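You operate a simulated robot arm through the tools that you are given. There is no shell and no other tool.

You are at the controls of a simulated robot arm. One attempt, no reset.

JOB
Trim the charger to 29 volts by the multimeter.
Fine: dial on V first, red probe in the red jack, black in the black.

Only the result counts: the job must be done as asked and must still hold three seconds after the hand-in. Knocking over, shifting, dropping, spilling or breaking anything else fails it.

ROBOT AND FRAMES
A 7-joint arm with a two-finger parallel gripper, fixed in place. Base frame: the origin is on the floor under the middle of its stand, x ahead of it, y to its left, z up; the work surface is at about z = 760. Readings come in mm, degrees, newtons and seconds.
With the tool pointing down near the work surface it reaches from about 300 to 700 mm from the base axis. Its first joint turns from -66.0 to 66.0 degrees. Payload 1.57 kg.
The TCP is the grasp point between the finger pads, 30 mm short of the fingertips. In the tool frame z runs along the fingers and y along their closing line. The gripper opens to 110 mm. The fingers are 24 mm wide and 12 mm thick; the gripper's body (48 by 112 mm) begins 78 mm behind the TCP.
Orientation is that of the tool frame in the base frame, as [roll, pitch, yaw] about the fixed x, y, z axes, in that order (R = Rz(yaw) Ry(pitch) Rx(roll)). With the fingers straight down and closing along the base's y, the tool's x points along the base's -x, its y along +y and its z along -z.

CONTROLS
- The arm moves only by the tool jog_arm. Its argument "targets" is a list of rows, each an object of numbers (a shift or turn left out is 0, a gripper value left out holds the last): "dx", "dy", "dz": the shift along the tool's x, y, z in units of 25 mm (1.0 is 25 mm); "ax", "ay", "az": the turn, a rotation vector about the tool's x, y, z in units of 4 degrees (1.0 is 4 degrees). In form: [{"dx": .., "dy": .., "dz": .., "ax": .., "ay": .., "az": ..}, ...]. A call has 1 to 20 rows; each row shifts and turns the commanded pose from where the row before left it, along the tool's axes as they then stand. "hand" is the opening, from 0 (shut) to 1 (fully open), set as the call begins (left out, the last holds). A call with a number of a shift or a turn outside -1 to 1 is refused whole. A row lasts 0.2 s, in which the tool goes at most 50 mm and 8.6 degrees; a call with a longer step from one row to the next is refused whole, and so is a gripper value outside its range. A pose out of reach is approached as far as the arm can. The call stops where the force on the tool passes 80 N (or 10 N more than at its start, if that is more) or the arm is blocked; 0.2 s more then pass. The fingers move at their own pace (about 108 mm/s each) and stop on an object; they squeeze with about 28 N. The grip force told is the motor's: it shows also when the fingers shut on nothing. Time passes only in rows, and 0.2 s behind the last, so rows that do not move let the fingers close. The reply holds the time, the measured pose of the TCP, the force on the tool along the base axes, the opening and the grip force, in the units named above and with some noise, with the torque about the TCP (base axes, N m) and any sound that the robot's microphone picked up, and new pictures: "show" is both (left out), scene, wrist or none.
- Cameras (640 x 400 px; columns grow to the right, rows downward): "scene" is fixed at [183.2, -414.6, 1399]; the picture's right is [0.54, -0.84, 0.00], its down [-0.53, -0.34, -0.78] and it looks along [0.66, 0.42, -0.63] (base axes); focal length 352 px, centre (320, 200). "wrist" rides on the gripper at [70, 16, -141] in the tool frame; the picture's right is [-0.23, 0.97, 0.00], its down [-0.85, -0.20, -0.48] and it looks along [-0.47, -0.11, 0.88] (tool axes); focal length 222 px, centre (320, 200). There is no depth. A picture from a camera that has moved, and an enlarged one, comes with that camera's place and axes in the base frame and with its lens.
- close_up(camera, box): a new picture of the part [left, top, right, bottom] of that camera's present view, enlarged. It takes no simulated time.
- job_done(): hands the job in; it is judged then, once.

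Nothing tells you positions but the pictures and the camera data. Unless the task says otherwise, let go and move clear before handing in.

The tools are called after ">>>" by a JSON object that holds its "method" and its "body". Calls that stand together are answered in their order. jog_arm: Moves the arm, as the interface text tells. Its arguments: {"type":"object","properties":{"targets":{"type":"array","items":{"type":"object","properties":{"dx":{"type":"number"},"dy":{"type":"number"},"dz":{"type":"number"},"ax":{"type":"number"},"ay":{"type":"number"},"az":{"type":"number"}}}},"hand":{"type":"number"},"show":{"type":"string","enum":["both","scene","wrist","none"]}},"required":["targets"]} The other tools are called the same way: close_up (camera, box) takes an enlarged picture of a part of a camera's view; job_done () hands the job in.

At the start:

```text
clock: 0.0
ee_pos: [376.2, -184.2, 1202.1]
orientation: [179.9, 0.0, -179.9]
contact_force: [0.5, 0.2, 0.3]
moment: [0.02, 0.02, -0.02]
gripper_width: 109.9
grip_force: 0.0
```

scene: 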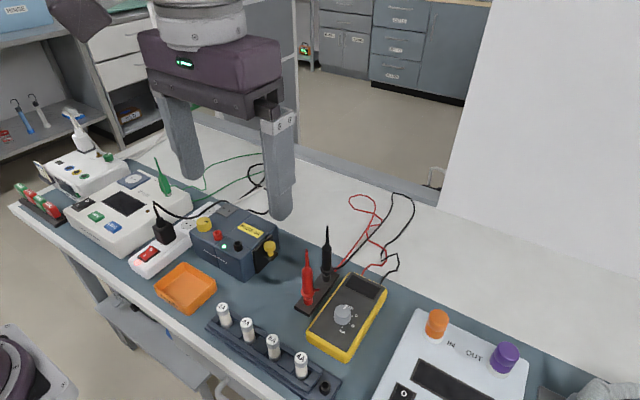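
wrist: 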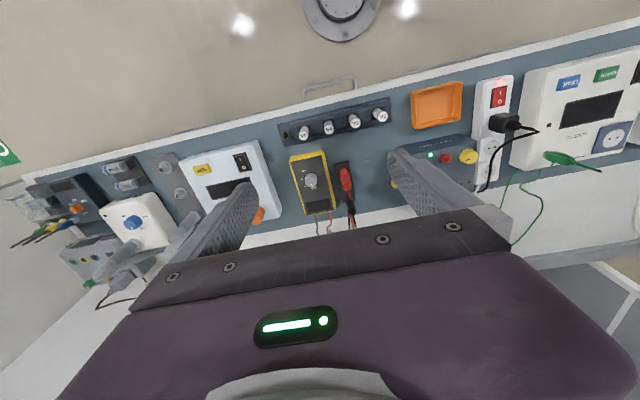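

I see a bench with a multimeter (yellow), red and black probes standing in a holder, a blue charger box with jacks and yellow knobs, and other devices. I'll take close-ups before moving.

>>> {"method": "close_up", "body": {"camera": "scene", "box": [180, 190, 300, 290]}}

>>> {"method": "close_up", "body": {"camera": "scene", "box": [280, 210, 420, 370]}}

>>> {"method": "close_up", "body": {"camera": "wrist", "box": [270, 80, 500, 240]}}

>>> {"method": "close_up", "body": {"camera": "scene", "box": [0, 130, 220, 300]}}

```text
4.00 times, centred on (240, 240) of scene
camera zoom: at [183.2, -414.6, 1399.0], right [0.54, -0.84, 0.0], down [-0.53, -0.34, -0.78], along [0.66, 0.42, -0.63], focal length 1407 px, centre (640, 40)
```

zoom: 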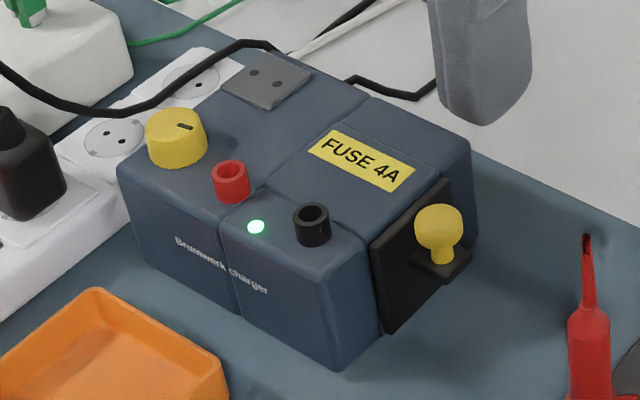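

```text
2.50 times, centred on (350, 290) of scene
camera zoom: at [183.2, -414.6, 1399.0], right [0.54, -0.84, 0.0], down [-0.53, -0.34, -0.78], along [0.66, 0.42, -0.63], focal length 879 px, centre (245, -25)
```

zoom: 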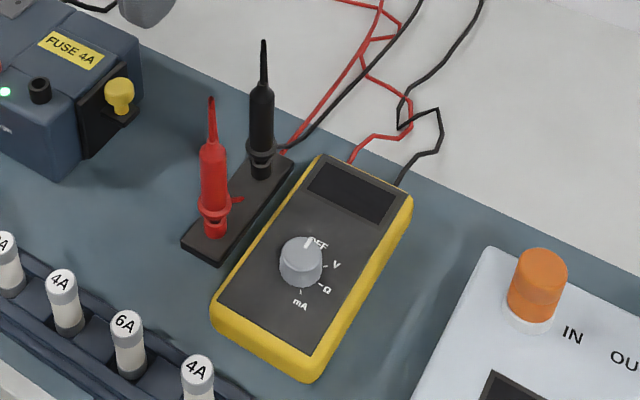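

```text
2.50 times, centred on (385, 160) of wrist
camera zoom: at [308.3, -167.0, 1344.3], right [0.23, 0.97, 0.0], down [0.85, -0.2, 0.48], along [0.47, -0.11, -0.88], focal length 555 px, centre (158, 300)
```

zoom: 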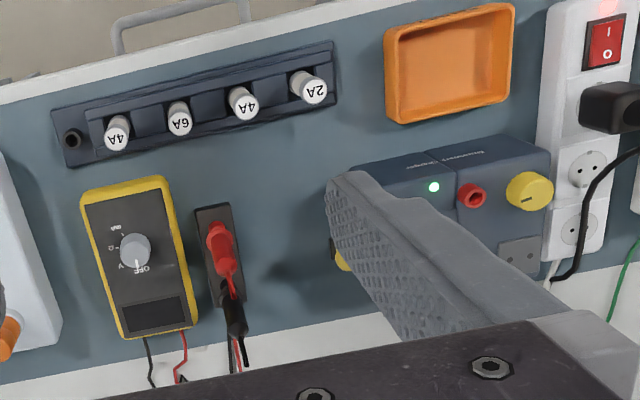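

```text
2.35 times, centred on (110, 215) of scene
camera zoom: at [183.2, -414.6, 1399.0], right [0.54, -0.84, 0.0], down [-0.53, -0.34, -0.78], along [0.66, 0.42, -0.63], focal length 827 px, centre (814, 165)
```

zoom: 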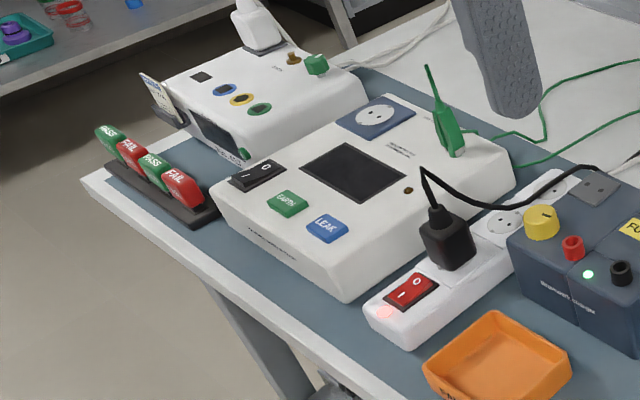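

I've estimated the multimeter dial near (533,-243), the red and black probes near (537,-161) and (608,-162), and the charger jacks near (535,78) and (536,19) with the trim knob near (535,117). Next I'll move the wrist camera in for a closer look.

>>> {"method": "jog_arm", "body": {"targets": [{"dz": 1, "dx": 0.5}, {"dz": 1, "dx": 0.5}, {"dz": 1, "dx": 0.5}, {"dz": 1, "dx": 0.5}, {"dz": 0}], "show": "both"}}

```text
clock: 1.2
ee_pos: [329.1, -183.1, 1102.4]
orientation: [180.0, 0.0, -180.0]
contact_force: [-1.2, 0.2, -0.8]
moment: [-0.01, -0.03, 0.0]
gripper_width: 110.1
grip_force: 0.1
camera wrist: at [258.7, -166.2, 1244.5], right [0.23, 0.97, 0.0], down [0.85, -0.2, 0.48], along [0.47, -0.11, -0.88], focal length 222 px, centre (320, 200)
```

scene: 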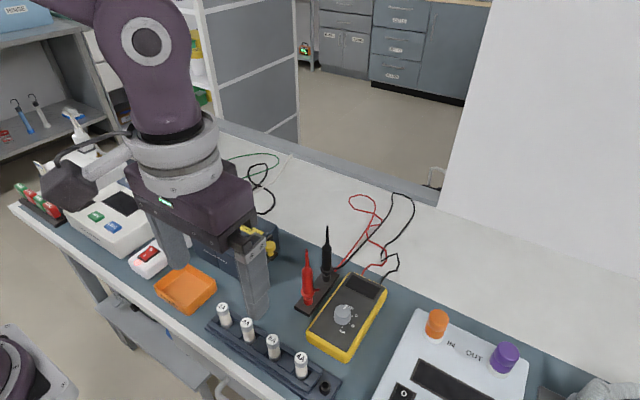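
wrist: 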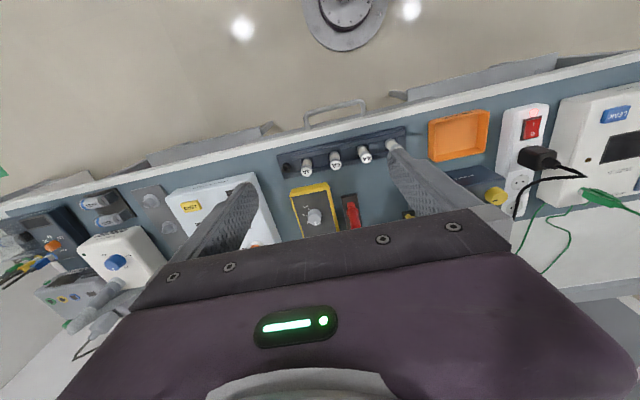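

Everything still stands as it was. I'll move closer over the multimeter and probes.

>>> {"method": "jog_arm", "body": {"targets": [{"dz": 0.8, "dx": -0.8, "dy": -0.3}, {"dz": 0.8, "dx": -0.8, "dy": -0.3}, {"dz": 0.8, "dx": -0.8, "dy": -0.3}, {"dz": 0.8, "dx": -0.5}, {"dz": 0.5}], "show": "both"}}

>>> {"method": "close_up", "body": {"camera": "wrist", "box": [240, 60, 460, 260]}}

```text
clock: 2.4
ee_pos: [401.4, -205.0, 1011.2]
orientation: [-180.0, 0.0, 179.9]
contact_force: [0.1, -0.5, 0.0]
moment: [0.02, 0.0, -0.01]
gripper_width: 110.0
grip_force: 0.2
camera wrist: at [330.9, -188.9, 1152.9], right [0.23, 0.97, 0.0], down [0.85, -0.2, 0.48], along [0.47, -0.11, -0.88], focal length 222 px, centre (320, 200)
```

scene: 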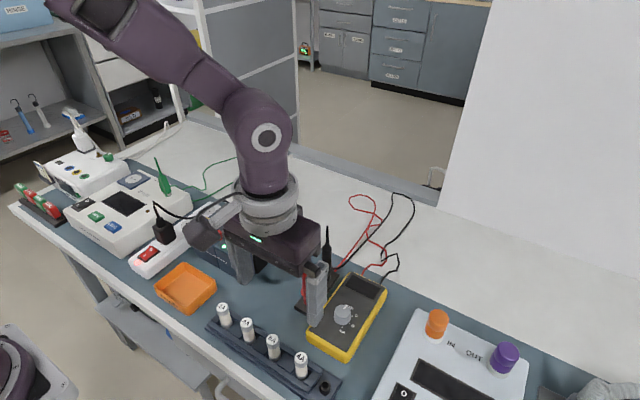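
wrist: 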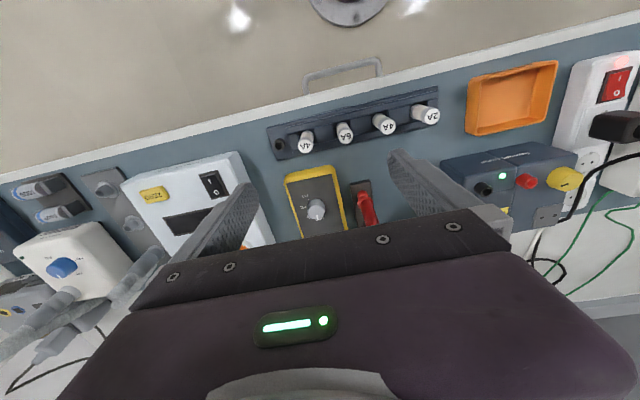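

```text
2.00 times, centred on (350, 160) of wrist
camera zoom: at [330.9, -188.9, 1152.9], right [0.23, 0.97, 0.0], down [0.85, -0.2, 0.48], along [0.47, -0.11, -0.88], focal length 444 px, centre (260, 280)
```

zoom: 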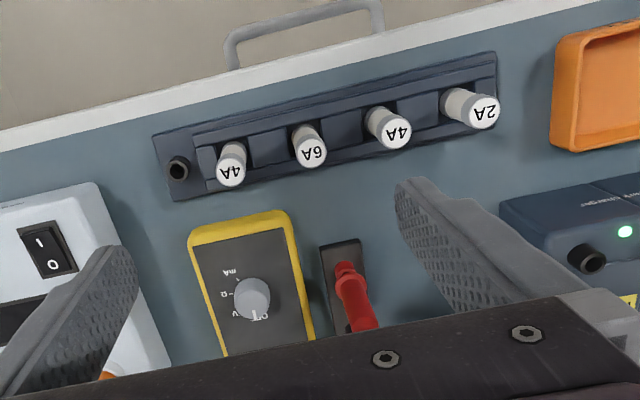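

The camera needs to be further back to see the probes fully. I'll move back toward the base and lower.

>>> {"method": "jog_arm", "body": {"targets": [{"dx": 0.9, "dz": 0.5, "dy": 0.4}, {"dx": 0.9, "dz": 0.5, "dy": 0.4}, {"dx": 0.9, "dz": 0.5, "dy": 0.4}, {"dx": 0.9, "dz": 0.5}, {"dz": 0}], "show": "both"}}

>>> {"method": "close_up", "body": {"camera": "wrist", "box": [240, 140, 400, 240]}}

>>> {"method": "close_up", "body": {"camera": "scene", "box": [290, 215, 350, 315]}}

>>> {"method": "close_up", "body": {"camera": "wrist", "box": [400, 120, 560, 220]}}

```text
clock: 3.6
ee_pos: [311.0, -174.3, 960.3]
orientation: [-180.0, 0.1, -180.0]
contact_force: [0.7, -0.5, 0.6]
moment: [-0.01, -0.03, 0.0]
gripper_width: 110.2
grip_force: 0.0
camera wrist: at [241.2, -158.2, 1101.1], right [0.23, 0.97, 0.0], down [0.85, -0.2, 0.48], along [0.47, -0.11, -0.88], focal length 222 px, centre (320, 200)
```

scene: 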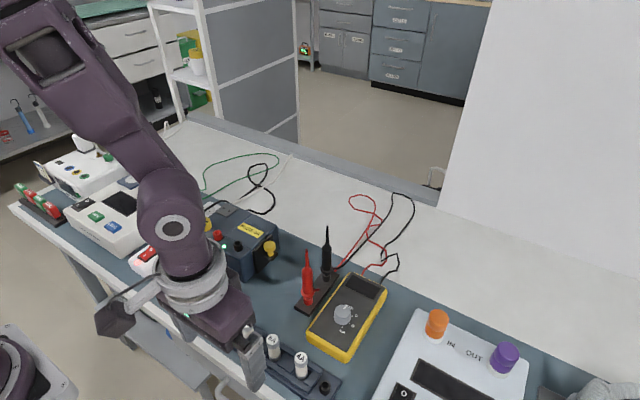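
wrist: 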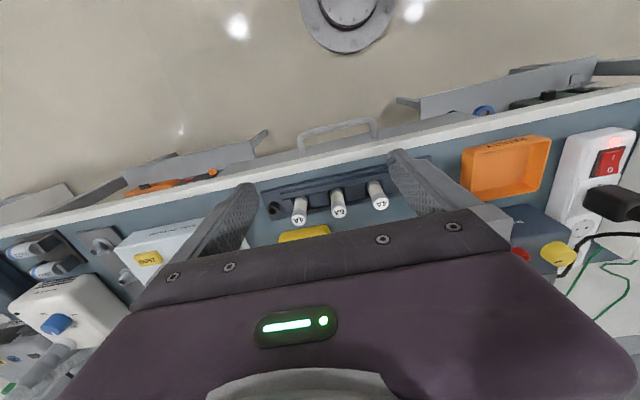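

```text
4.00 times, centred on (320, 190) of wrist
camera zoom: at [241.2, -158.2, 1101.1], right [0.23, 0.97, 0.0], down [0.85, -0.2, 0.48], along [0.47, -0.11, -0.88], focal length 888 px, centre (320, 240)
```

zoom: 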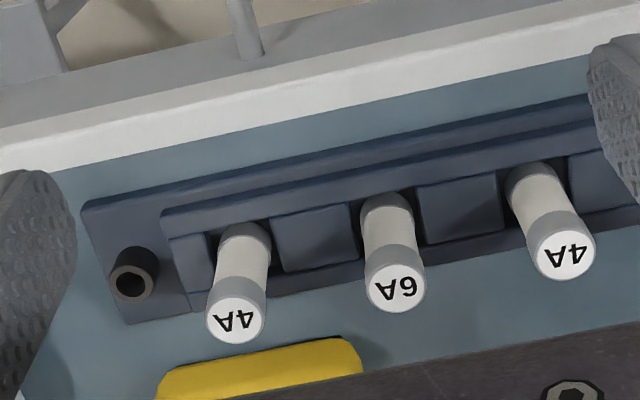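

```text
4.00 times, centred on (320, 265) of scene
camera zoom: at [183.2, -414.6, 1399.0], right [0.54, -0.84, 0.0], down [-0.53, -0.34, -0.78], along [0.66, 0.42, -0.63], focal length 1407 px, centre (320, -60)
```

zoom: 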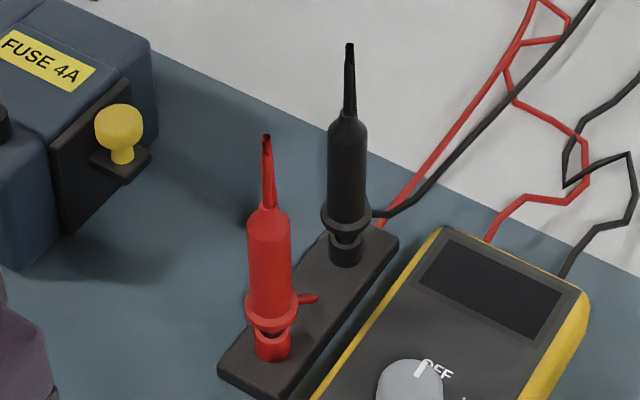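

```text
4.00 times, centred on (480, 170) of wrist
camera zoom: at [241.2, -158.2, 1101.1], right [0.23, 0.97, 0.0], down [0.85, -0.2, 0.48], along [0.47, -0.11, -0.88], focal length 888 px, centre (-320, 320)
```

zoom: 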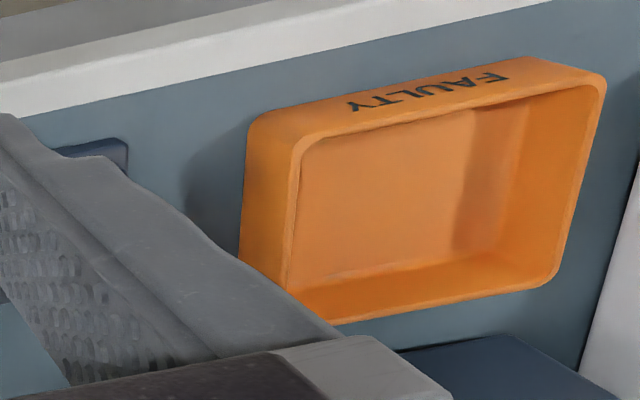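

The probes look to be stored tip-down, with the guard collar low and the strain relief up, so they can be gripped from above and lifted out. First comes the meter dial at about (531,-243, top about 808); I'll fly above it with the fingers partly open.

>>> {"method": "jog_arm", "body": {"targets": [{"dz": -1, "dx": 0}, {"dz": -1, "dx": -0.4}, {"dx": -0.88, "dy": -0.275}, {"dx": -0.88, "dy": -0.275}, {"dx": -0.88, "dy": -0.275}, {"dx": -0.88, "dy": -0.275}, {"dx": -0.88, "dy": -0.275}, {"dx": -0.88, "dy": -0.275}, {"dx": -0.88, "dy": -0.275}, {"dx": -0.88, "dy": -0.275}, {"dx": -0.88, "dy": -0.275}, {"dx": -0.48, "dy": -0.275}, {"dz": 1}, {"dz": 1}, {"dz": 1}, {"dz": 0}], "hand": 0.55, "show": "both"}}

>>> {"method": "close_up", "body": {"camera": "wrist", "box": [240, 120, 400, 220]}}

>>> {"method": "close_up", "body": {"camera": "scene", "box": [280, 210, 400, 360]}}

```text
clock: 7.0
ee_pos: [530.7, -245.8, 934.2]
orientation: [-180.0, 0.0, -180.0]
contact_force: [0.3, -1.1, 0.2]
moment: [0.0, 0.0, 0.01]
gripper_width: 60.4
grip_force: 0.0
camera wrist: at [460.8, -229.3, 1075.9], right [0.23, 0.97, 0.0], down [0.86, -0.2, 0.48], along [0.47, -0.11, -0.88], focal length 222 px, centre (320, 200)
```

scene: 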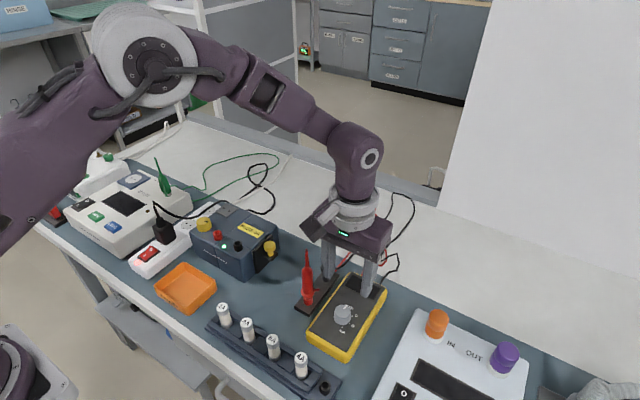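
wrist: 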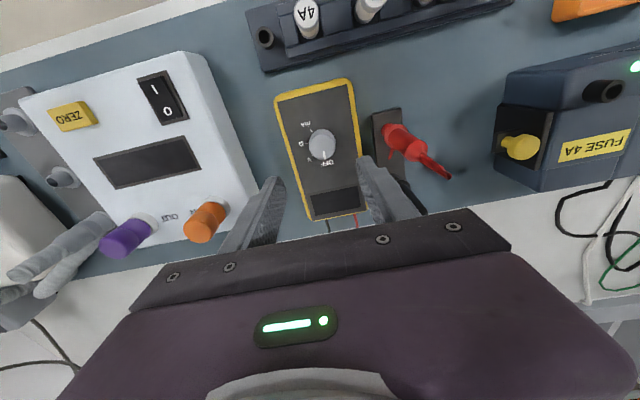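

```text
4.00 times, centred on (320, 170) of wrist
camera zoom: at [460.8, -229.3, 1075.9], right [0.23, 0.97, 0.0], down [0.86, -0.2, 0.48], along [0.47, -0.11, -0.88], focal length 888 px, centre (320, 320)
```

zoom: 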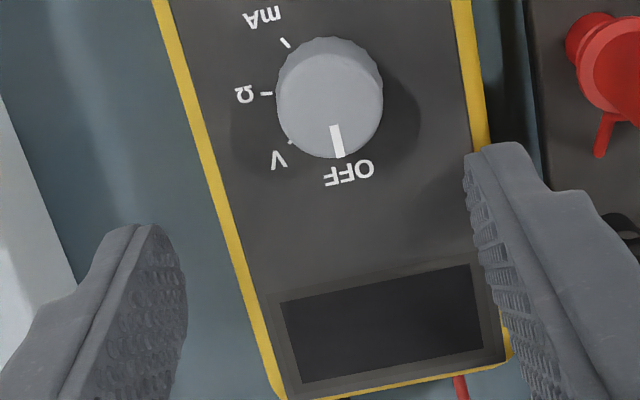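

```text
2.67 times, centred on (340, 285) of scene
camera zoom: at [183.2, -414.6, 1399.0], right [0.54, -0.84, 0.0], down [-0.53, -0.34, -0.78], along [0.66, 0.42, -0.63], focal length 938 px, centre (267, -27)
```

zoom: 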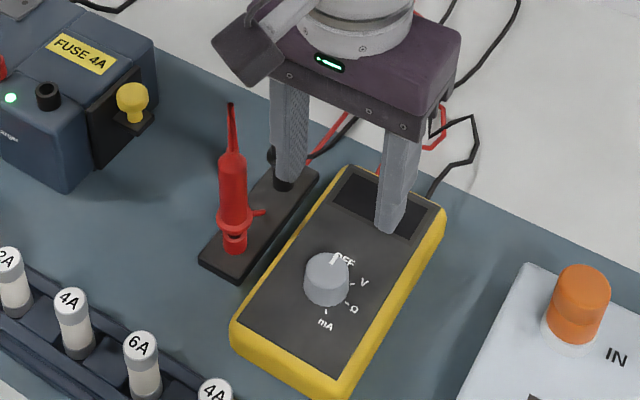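

The dial sits at about (531,-242) and points at OFF, with V about 45-50° clockwise. I'll centre over it and descend in steps.

>>> {"method": "jog_arm", "body": {"targets": [{"dy": 0.13}, {"dz": 0.9}, {"dz": 0.9}, {"dz": 0.9}, {"dz": 0.9}, {"dz": 0}], "show": "both"}}

>>> {"method": "close_up", "body": {"camera": "wrist", "box": [240, 120, 400, 220]}}

>>> {"method": "close_up", "body": {"camera": "scene", "box": [290, 240, 410, 360]}}

```text
clock: 8.4
ee_pos: [530.5, -240.8, 844.4]
orientation: [-180.0, 0.0, -180.0]
contact_force: [-0.1, 0.3, -0.5]
moment: [0.01, 0.0, -0.02]
gripper_width: 60.6
grip_force: 0.1
camera wrist: at [461.2, -224.3, 986.4], right [0.23, 0.97, 0.0], down [0.85, -0.2, 0.48], along [0.47, -0.11, -0.88], focal length 222 px, centre (320, 200)
```

scene: 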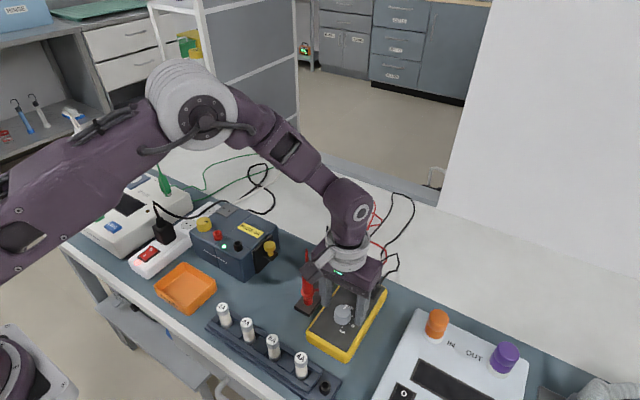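
wrist: 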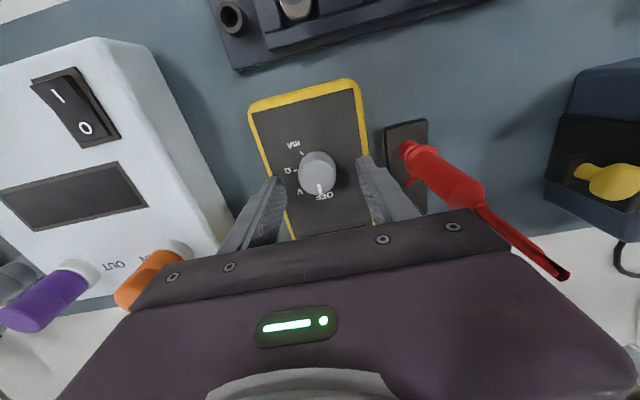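

```text
4.00 times, centred on (320, 170) of wrist
camera zoom: at [461.2, -224.3, 986.4], right [0.23, 0.97, 0.0], down [0.85, -0.2, 0.48], along [0.47, -0.11, -0.88], focal length 888 px, centre (320, 320)
```

zoom: 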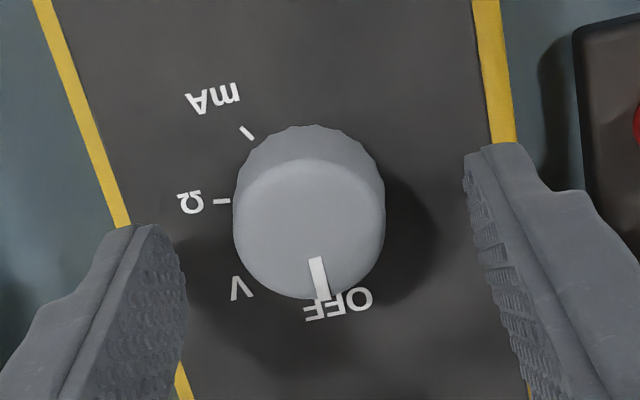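

```text
3.33 times, centred on (350, 300) of scene
camera zoom: at [183.2, -414.6, 1399.0], right [0.54, -0.84, 0.0], down [-0.53, -0.34, -0.78], along [0.66, 0.42, -0.63], focal length 1172 px, centre (220, -133)
```

zoom: 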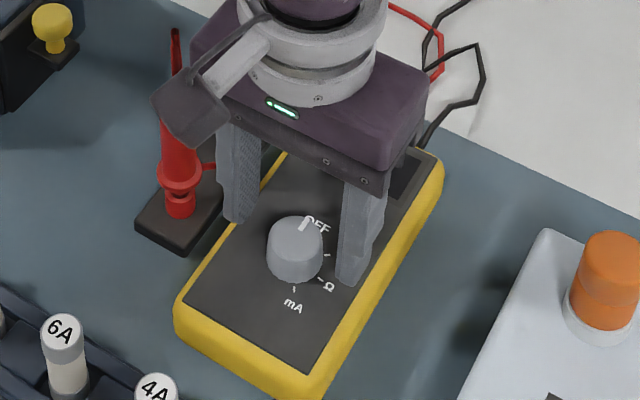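

The dial is centred between the fingers. I'll correct y by 2 mm, lower a little more while watching force, then close.

>>> {"method": "jog_arm", "body": {"targets": [{"dy": -0.08, "dz": 0.12}, {"dz": 0.12}, {"dz": 0}], "show": "none"}}

>>> {"method": "close_up", "body": {"camera": "wrist", "box": [240, 120, 400, 220]}}

>>> {"method": "close_up", "body": {"camera": "scene", "box": [315, 280, 375, 330]}}

```text
clock: 9.2
ee_pos: [530.5, -243.4, 839.1]
orientation: [179.9, 0.0, 180.0]
contact_force: [-0.6, 0.3, -0.1]
moment: [0.02, 0.04, 0.03]
gripper_width: 60.3
grip_force: 0.1
```

```text
4.00 times, centred on (320, 170) of wrist
camera zoom: at [461.0, -226.8, 981.2], right [0.23, 0.97, 0.0], down [0.85, -0.2, 0.48], along [0.47, -0.11, -0.88], focal length 888 px, centre (320, 320)
```

zoom: 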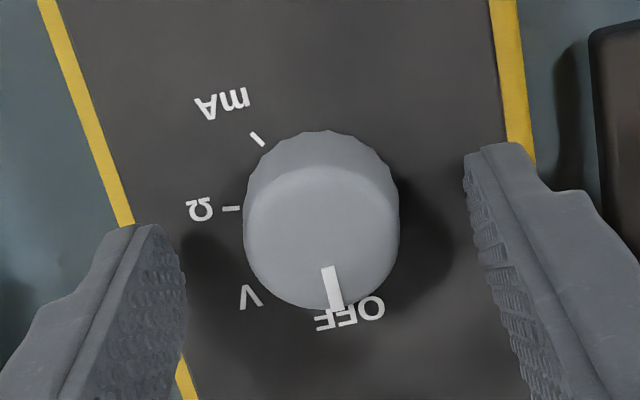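

```text
8.00 times, centred on (345, 305) of scene
camera zoom: at [183.2, -414.6, 1399.0], right [0.54, -0.84, 0.0], down [-0.53, -0.34, -0.78], along [0.66, 0.42, -0.63], focal length 2813 px, centre (120, -640)
```

zoom: 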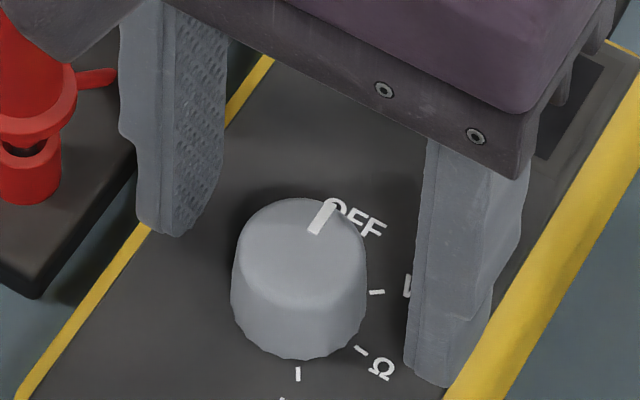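

The gap looks fine and nothing is touching. I'll lower 3 mm more and close on the dial.

>>> {"method": "jog_arm", "body": {"targets": [{"dz": 0.12}, {"dz": 0}], "show": "none"}}

>>> {"method": "jog_arm", "body": {"targets": [{"dz": 0}, {"dz": 0}, {"dz": 0}, {"dz": 0}], "hand": 0, "show": "both"}}

```text
clock: 9.8
ee_pos: [529.9, -243.3, 835.8]
orientation: [-179.9, 0.1, 179.9]
contact_force: [0.4, 0.8, 0.6]
moment: [0.07, -0.02, -0.01]
gripper_width: 60.4
grip_force: 0.1
```

```text
clock: 10.8
ee_pos: [530.0, -242.0, 835.8]
orientation: [180.0, 0.0, 180.0]
contact_force: [-0.5, 10.4, 2.5]
moment: [0.35, 0.03, -0.03]
gripper_width: 31.2
grip_force: 39.8
camera wrist: at [460.6, -226.1, 978.1], right [0.23, 0.97, 0.0], down [0.86, -0.2, 0.48], along [0.47, -0.11, -0.88], focal length 222 px, centre (320, 200)
```

scene: 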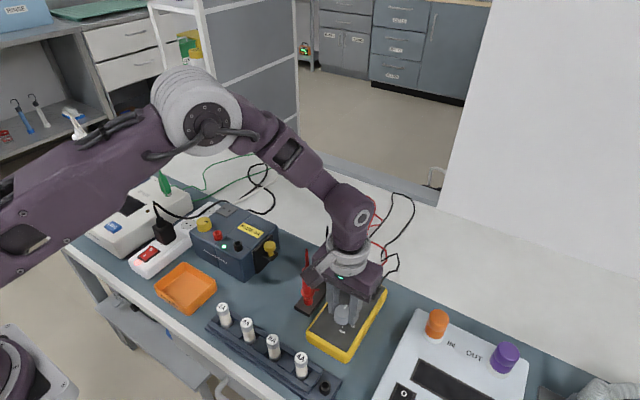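
wrist: 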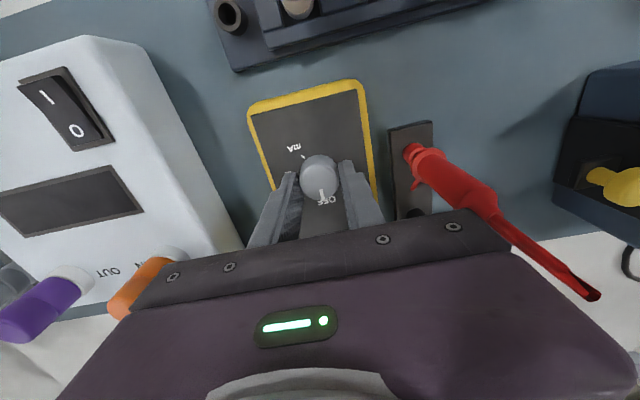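

The dial is gripped at width 31 mm. By my measurements the dial positions are spaced 50° (OFF 0, V -50, Ω -100, mA -150), so I'll turn 50° clockwise, which is positive az.

>>> {"method": "jog_arm", "body": {"targets": [{"dy": 0.05}, {"az": 1}, {"az": 1}, {"az": 1}, {"az": 1}, {"az": 1}, {"az": 1}, {"dz": 0}], "show": "wrist"}}

```text
clock: 12.6
ee_pos: [530.1, -243.4, 836.4]
orientation: [-179.9, 0.1, 155.9]
contact_force: [-6.6, 0.8, 11.0]
moment: [0.1, 0.64, -0.03]
gripper_width: 31.3
grip_force: 39.9
camera wrist: at [473.1, -199.5, 978.0], right [0.61, 0.8, 0.0], down [0.7, -0.53, 0.48], along [0.38, -0.29, -0.88], focal length 222 px, centre (320, 200)
```

wrist: 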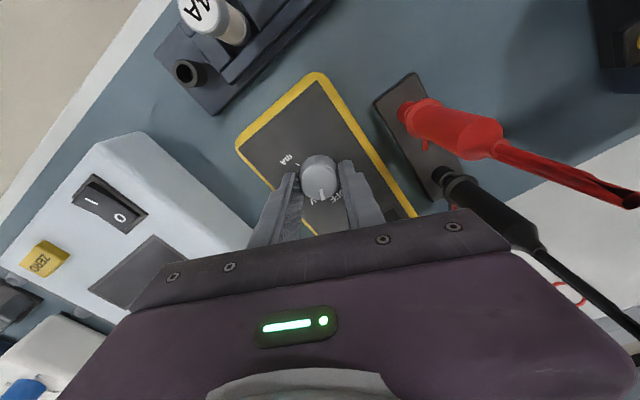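

The dial is turning with the gripper. I'll continue the remaining 26°.

>>> {"method": "jog_arm", "body": {"targets": [{"az": 1}, {"az": 1}, {"az": 1}, {"az": 1}, {"az": 1}, {"az": 1}, {"az": 0.5}, {"dz": 0}], "show": "both"}}

>>> {"method": "close_up", "body": {"camera": "wrist", "box": [240, 120, 400, 220]}}

>>> {"method": "close_up", "body": {"camera": "scene", "box": [310, 265, 400, 340]}}

```text
clock: 14.4
ee_pos: [529.9, -244.6, 834.5]
orientation: [-179.9, 0.1, 129.9]
contact_force: [-15.7, -15.4, 26.1]
moment: [-0.3, 0.61, 0.04]
gripper_width: 31.6
grip_force: 40.5
camera wrist: at [497.1, -179.7, 977.9], right [0.89, 0.45, 0.0], down [0.4, -0.78, 0.48], along [0.22, -0.43, -0.88], focal length 222 px, centre (320, 200)
```

scene: 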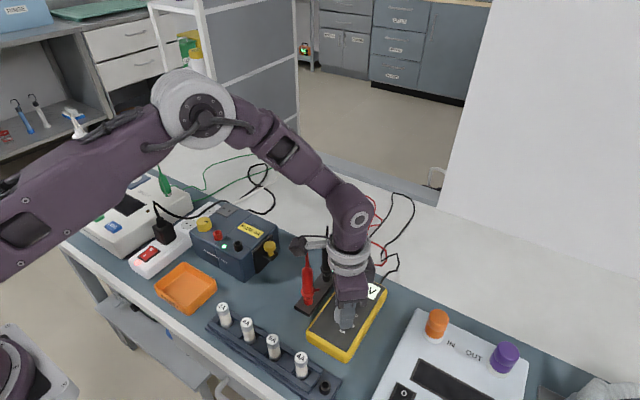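
wrist: 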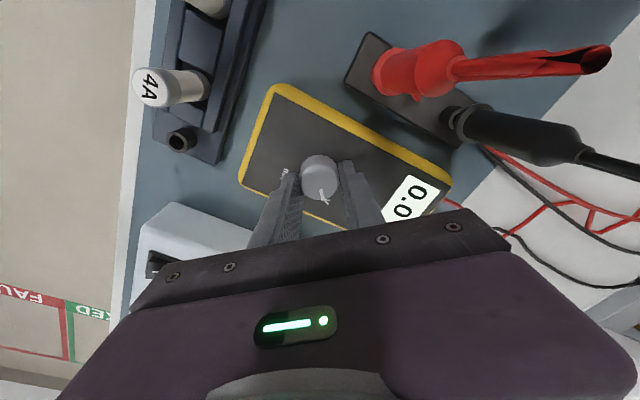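

```text
4.00 times, centred on (320, 170) of wrist
camera zoom: at [497.1, -179.7, 977.9], right [0.89, 0.45, 0.0], down [0.4, -0.78, 0.48], along [0.22, -0.43, -0.88], focal length 888 px, centre (320, 320)
```

zoom: 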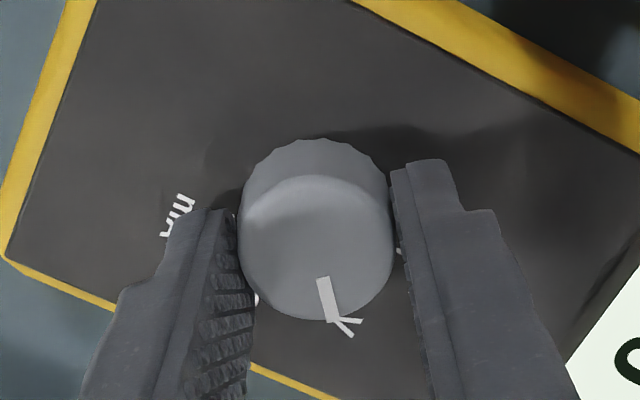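

```text
5.33 times, centred on (355, 302) of scene
camera zoom: at [182.4, -414.8, 1399.1], right [0.54, -0.84, 0.0], down [-0.53, -0.34, -0.78], along [0.66, 0.42, -0.62], focal length 1876 px, centre (133, -347)
```

zoom: 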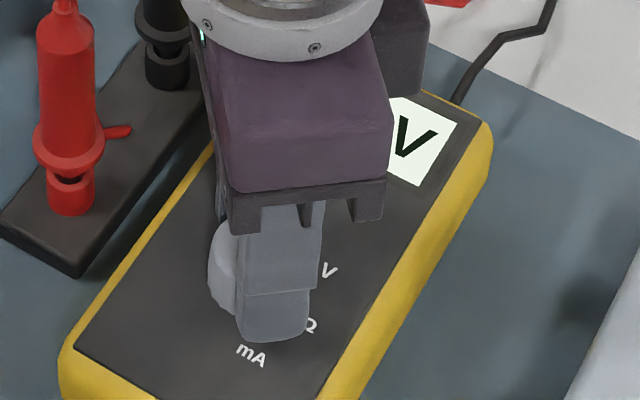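

The meter now shows "0.0 V", so the dial is on V. I'll release gently and rise straight up.

>>> {"method": "jog_arm", "body": {"targets": [{"dz": 0}, {"dz": 0}, {"dz": 0}], "hand": 0.55, "show": "none"}}

>>> {"method": "jog_arm", "body": {"targets": [{"dz": -0.5}, {"dz": -0.5}, {"dz": -0.8}, {"dz": -1}, {"dz": -1}, {"dz": -1}, {"dz": -1}, {"dz": 0}], "show": "both"}}

>>> {"method": "close_up", "body": {"camera": "scene", "box": [290, 210, 410, 360]}}

>>> {"method": "close_up", "body": {"camera": "wrist", "box": [240, 80, 480, 230]}}

```text
clock: 15.2
ee_pos: [531.6, -243.3, 834.9]
orientation: [-179.9, 0.0, 129.9]
contact_force: [-0.1, -0.8, 0.0]
moment: [-0.02, 0.01, -0.01]
gripper_width: 60.5
grip_force: 0.0
```

```text
clock: 17.0
ee_pos: [528.6, -243.8, 982.7]
orientation: [-180.0, 0.1, 130.0]
contact_force: [-0.5, 0.2, -0.3]
moment: [-0.01, 0.0, 0.01]
gripper_width: 60.4
grip_force: 0.1
camera wrist: at [497.8, -179.1, 1123.5], right [0.89, 0.45, 0.0], down [0.4, -0.78, 0.48], along [0.22, -0.43, -0.88], focal length 222 px, centre (320, 200)
```

scene: 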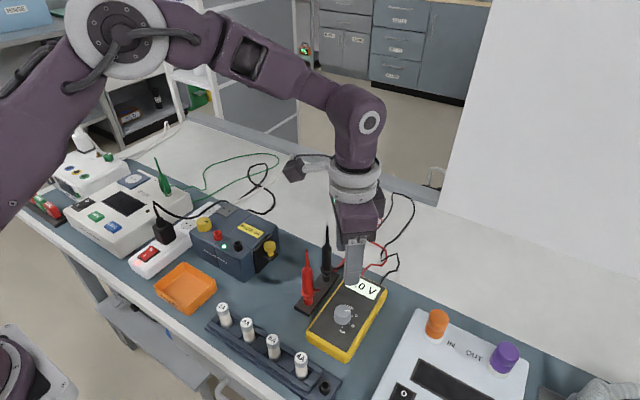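
wrist: 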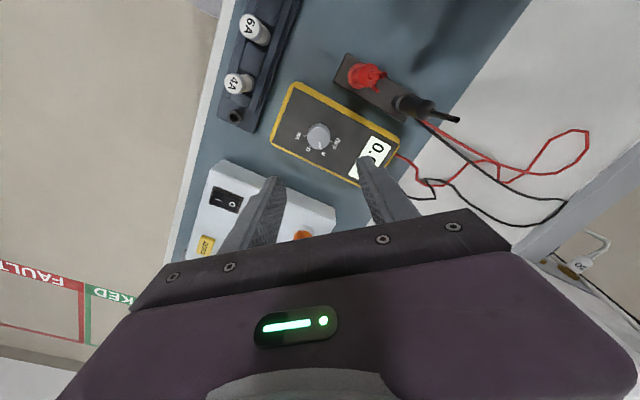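

```text
2.67 times, centred on (350, 285) of scene
camera zoom: at [183.2, -414.6, 1399.0], right [0.54, -0.84, 0.0], down [-0.53, -0.34, -0.78], along [0.66, 0.42, -0.63], focal length 938 px, centre (240, -27)
```

zoom: 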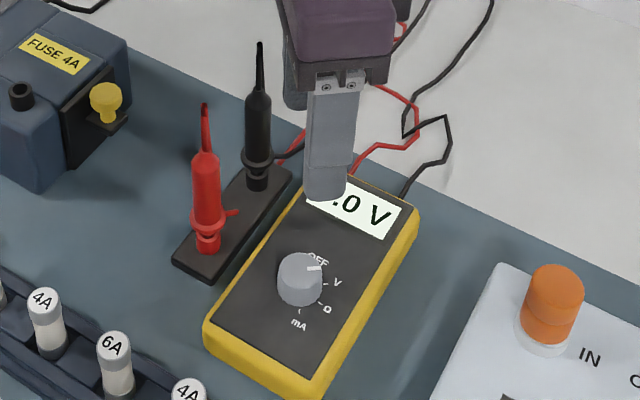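

```text
2.67 times, centred on (360, 155) of wrist
camera zoom: at [497.8, -179.1, 1123.5], right [0.89, 0.45, 0.0], down [0.4, -0.78, 0.48], along [0.22, -0.43, -0.88], focal length 592 px, centre (213, 320)
```

zoom: 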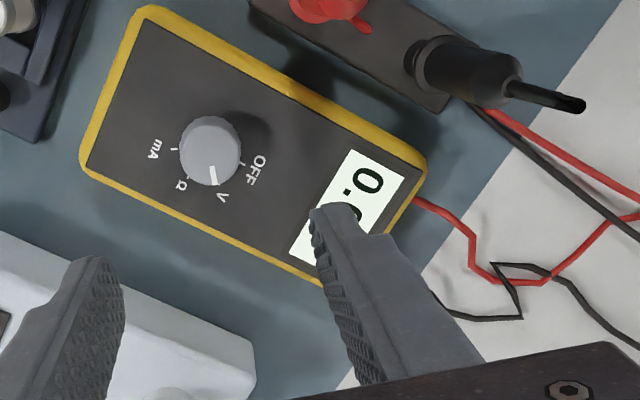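

The dial is on V and nothing else moved. Next I'll rotate the gripper to yaw 90 so the fingers close along base x and the camera sits on the +y side. Then I'll hover over the black probe at about (608,-162).

>>> {"method": "jog_arm", "body": {"targets": [{"az": 1, "dz": -0.5}, {"az": 1, "dz": -0.5}, {"az": 1, "dz": -0.5}, {"az": 1}, {"az": 1}, {"az": 1}, {"az": 1}, {"az": 1}, {"az": 1}, {"az": 1}, {"dx": 0.82, "dy": 0.8}, {"dx": 0.82, "dy": 0.8}, {"dx": 0.82, "dy": 0.8}, {"dx": 0.82, "dy": 0.8}, {"dz": 0}], "hand": 0.4, "show": "both"}}

>>> {"method": "close_up", "body": {"camera": "wrist", "box": [200, 60, 440, 220]}}

```text
clock: 20.2
ee_pos: [612.7, -162.3, 1018.8]
orientation: [-180.0, 0.0, 90.0]
contact_force: [-0.2, -0.2, 0.0]
moment: [0.0, 0.01, 0.01]
gripper_width: 43.6
grip_force: 0.0
camera wrist: at [627.9, -92.1, 1160.2], right [0.97, -0.23, 0.0], down [-0.2, -0.85, 0.48], along [-0.11, -0.47, -0.88], focal length 222 px, centre (320, 200)
```

scene: 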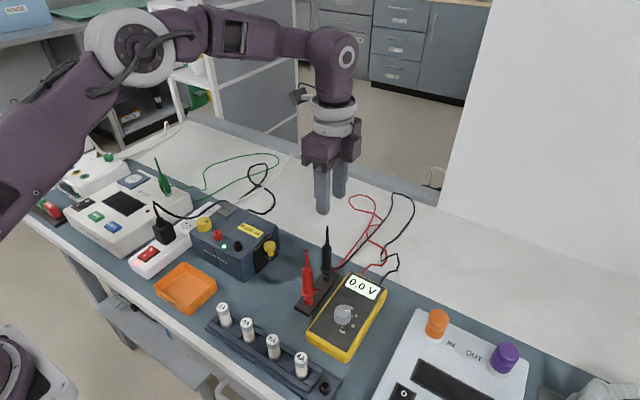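
wrist: 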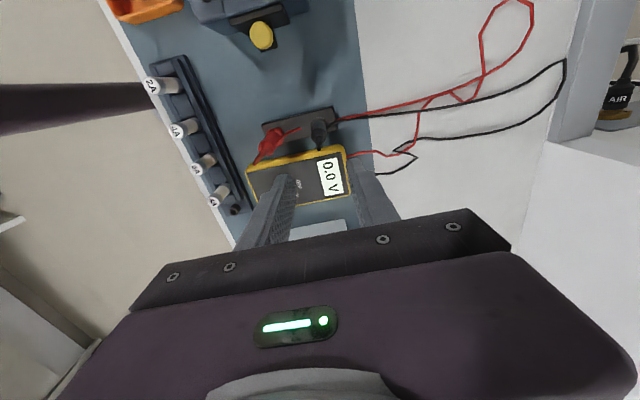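

```text
2.50 times, centred on (320, 140) of wrist
camera zoom: at [627.9, -92.1, 1160.2], right [0.97, -0.23, 0.0], down [-0.2, -0.85, 0.48], along [-0.11, -0.47, -0.88], focal length 555 px, centre (320, 350)
```

zoom: 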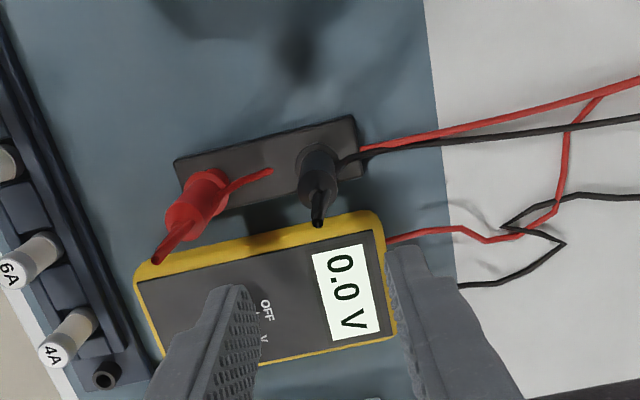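

I'll zoom in more on the probes from this view to refine their positions.

>>> {"method": "close_up", "body": {"camera": "wrist", "box": [260, 95, 350, 170]}}

>>> {"method": "close_up", "body": {"camera": "scene", "box": [290, 220, 350, 320]}}

>>> {"method": "close_up", "body": {"camera": "scene", "box": [190, 200, 290, 280]}}

```text
5.33 times, centred on (305, 132) of wrist
camera zoom: at [627.9, -92.1, 1160.2], right [0.97, -0.23, 0.0], down [-0.2, -0.85, 0.48], along [-0.11, -0.47, -0.88], focal length 1185 px, centre (400, 560)
```

zoom: 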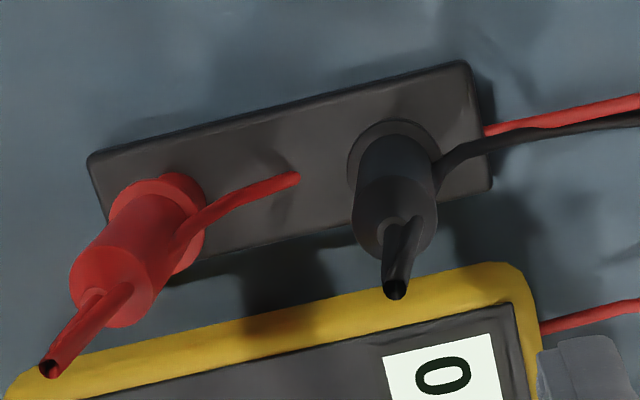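

```text
4.00 times, centred on (320, 270) of scene
camera zoom: at [183.2, -414.6, 1399.0], right [0.54, -0.84, 0.0], down [-0.53, -0.34, -0.78], along [0.66, 0.42, -0.63], focal length 1407 px, centre (320, -80)
```

zoom: 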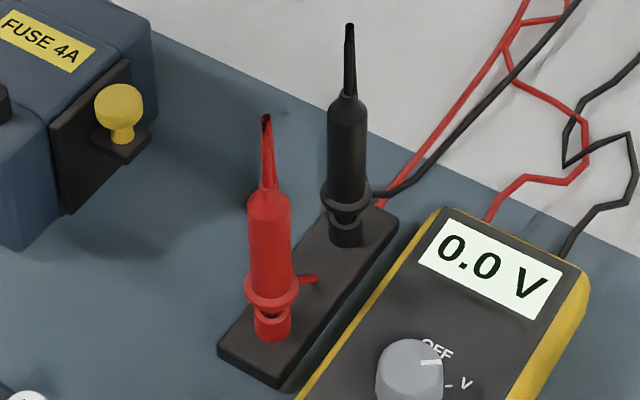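

```text
5.00 times, centred on (240, 240) of scene
camera zoom: at [183.2, -414.6, 1399.0], right [0.54, -0.84, 0.0], down [-0.53, -0.34, -0.78], along [0.66, 0.42, -0.63], focal length 1758 px, centre (720, 0)
```

zoom: 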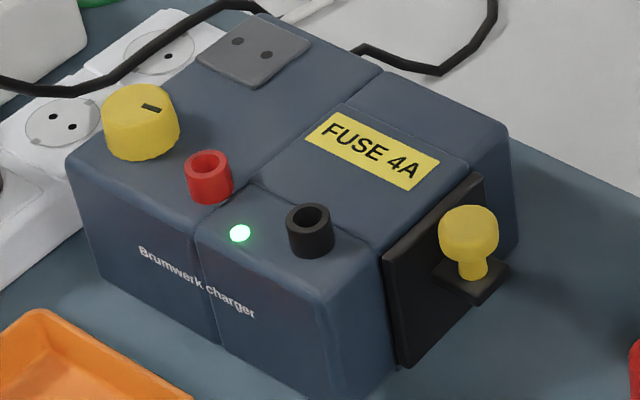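

My refined estimates are red probe (540,-156), black probe (612,-156), tops at about z 931, collars at about 806. Before grasping, I'll hover over the charger to localise the jacks and knob precisely.

>>> {"method": "jog_arm", "body": {"targets": [{"dx": 0.96, "dy": -0.43}, {"dx": 0.96, "dy": -0.43}, {"dx": 0.96, "dy": -0.43}, {"dx": 0.96, "dy": -0.43}, {"dx": 0.96, "dy": -0.43}, {"dx": 0.96, "dy": -0.43}, {"dx": 0.96, "dy": -0.43}, {"dx": 0.96, "dy": -0.43}, {"dz": 0}], "show": "both"}}

>>> {"method": "close_up", "body": {"camera": "wrist", "box": [220, 60, 420, 210]}}

```text
clock: 22.2
ee_pos: [524.8, 31.4, 1016.9]
orientation: [180.0, 0.0, 90.0]
contact_force: [0.1, 0.1, 0.6]
moment: [-0.07, -0.04, -0.01]
gripper_width: 44.3
grip_force: 0.0
camera wrist: at [541.6, 101.7, 1159.5], right [0.97, -0.23, 0.0], down [-0.2, -0.85, 0.48], along [-0.11, -0.47, -0.88], focal length 222 px, centre (320, 200)
```

scene: 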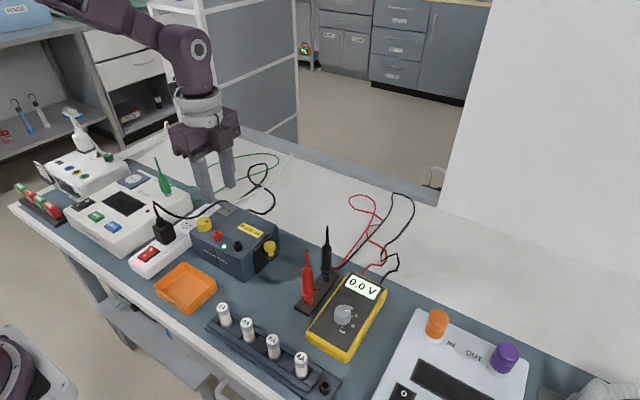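
wrist: 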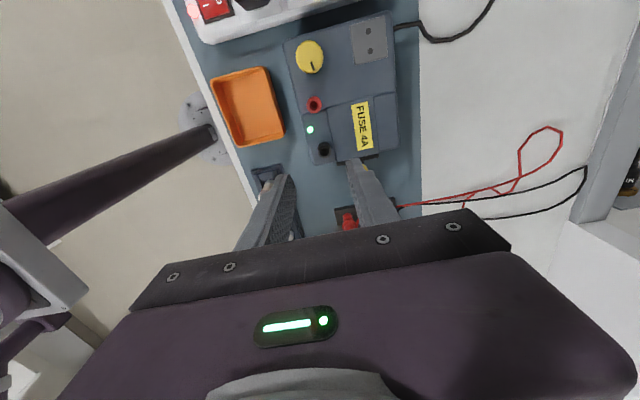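

```text
2.67 times, centred on (320, 135) of wrist
camera zoom: at [541.6, 101.7, 1159.5], right [0.97, -0.23, 0.0], down [-0.2, -0.85, 0.48], along [-0.11, -0.47, -0.88], focal length 592 px, centre (320, 373)
```

zoom: 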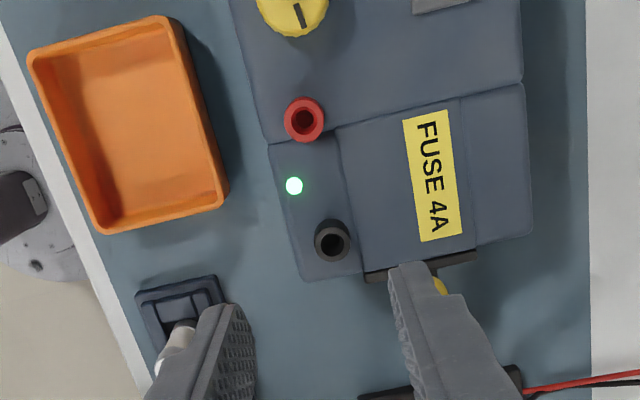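

The jacks are now clear. I'll zoom in further to pin the hole centres and the knob.

>>> {"method": "close_up", "body": {"camera": "wrist", "box": [290, 90, 350, 165]}}

>>> {"method": "close_up", "body": {"camera": "wrist", "box": [270, 20, 400, 110]}}

>>> {"method": "close_up", "body": {"camera": "scene", "box": [190, 205, 250, 255]}}

```text
5.33 times, centred on (320, 128) of wrist
camera zoom: at [541.6, 101.7, 1159.5], right [0.97, -0.23, 0.0], down [-0.2, -0.85, 0.48], along [-0.11, -0.47, -0.88], focal length 1185 px, centre (320, 587)
```

zoom: 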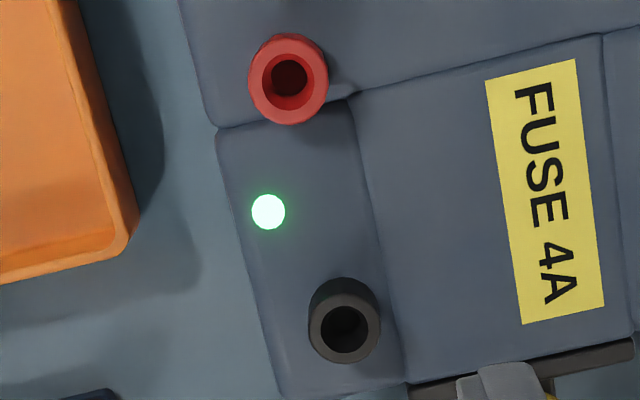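

```text
4.44 times, centred on (335, 65) of wrist
camera zoom: at [541.6, 101.7, 1159.5], right [0.97, -0.23, 0.0], down [-0.2, -0.85, 0.48], along [-0.11, -0.47, -0.88], focal length 987 px, centre (253, 800)
```

zoom: 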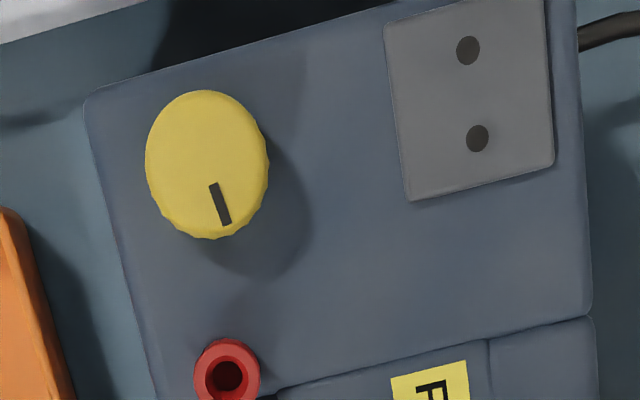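

```text
8.00 times, centred on (220, 230) of scene
camera zoom: at [183.2, -414.6, 1399.0], right [0.54, -0.84, 0.0], down [-0.53, -0.34, -0.78], along [0.66, 0.42, -0.63], focal length 2813 px, centre (1120, -40)
```

zoom: 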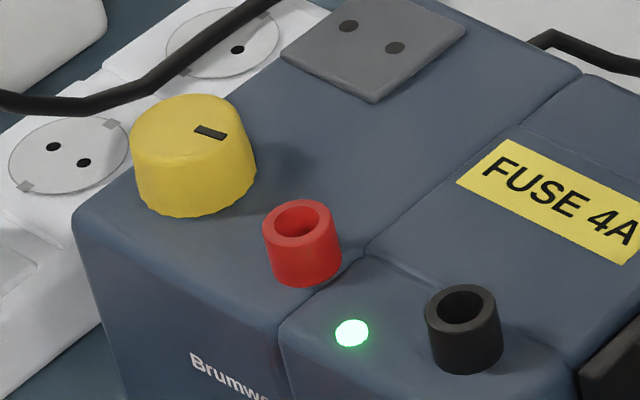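

My estimates now are black jack (528,14), red jack (528,74) with tops at about z 863, and trim knob (535,122.5) of about 30 mm diameter with its top at about 867. I'll go back to the black probe and descend part-way over it.

>>> {"method": "jog_arm", "body": {"targets": [{"dx": -0.937, "dy": 0.436}, {"dx": -0.937, "dy": 0.436}, {"dx": -0.937, "dy": 0.436}, {"dx": -0.937, "dy": 0.436}, {"dx": -0.937, "dy": 0.436}, {"dx": -0.937, "dy": 0.436}, {"dx": -0.937, "dy": 0.436}, {"dx": -0.937, "dy": 0.436}, {"dz": 0.8}, {"dz": 0}], "hand": 0.45, "show": "both"}}

>>> {"method": "close_up", "body": {"camera": "wrist", "box": [240, 110, 400, 220]}}

>>> {"method": "close_up", "body": {"camera": "scene", "box": [290, 180, 370, 300]}}

```text
clock: 24.4
ee_pos: [612.5, -155.2, 998.2]
orientation: [-179.9, 0.0, 89.9]
contact_force: [-1.0, 0.4, 0.6]
moment: [-0.03, -0.01, 0.01]
gripper_width: 49.5
grip_force: 0.1
camera wrist: at [628.0, -85.1, 1140.5], right [0.97, -0.23, 0.0], down [-0.2, -0.86, 0.48], along [-0.11, -0.47, -0.88], focal length 222 px, centre (320, 200)
```

scene: 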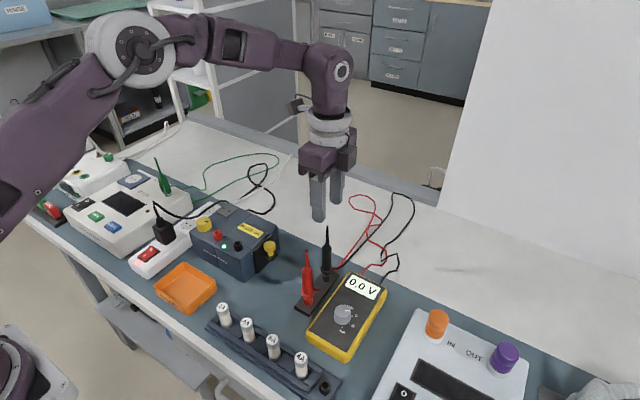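
wrist: 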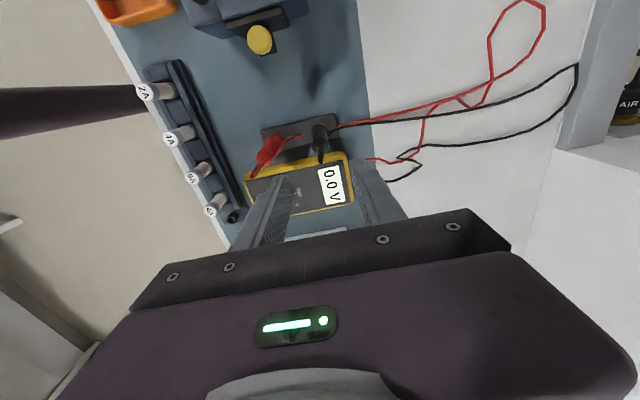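

```text
3.64 times, centred on (320, 165) of wrist
camera zoom: at [628.0, -85.1, 1140.5], right [0.97, -0.23, 0.0], down [-0.2, -0.86, 0.48], along [-0.11, -0.47, -0.88], focal length 808 px, centre (320, 327)
```

zoom: 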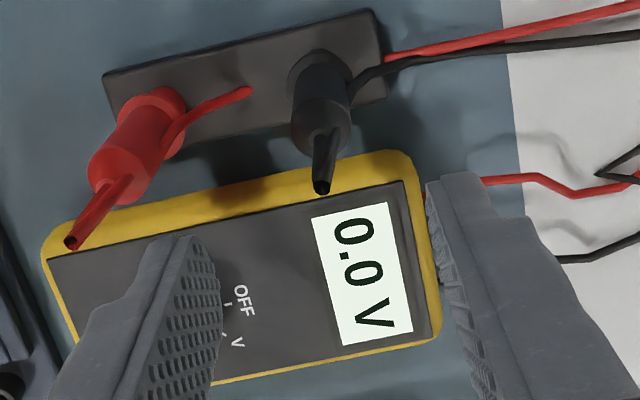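

```text
3.33 times, centred on (330, 240) of scene
camera zoom: at [183.2, -414.6, 1399.0], right [0.54, -0.84, 0.0], down [-0.53, -0.34, -0.78], along [0.66, 0.42, -0.63], focal length 1172 px, centre (287, 67)
```

zoom: 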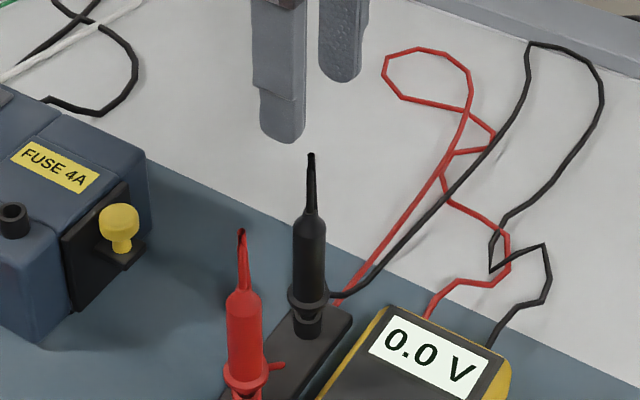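

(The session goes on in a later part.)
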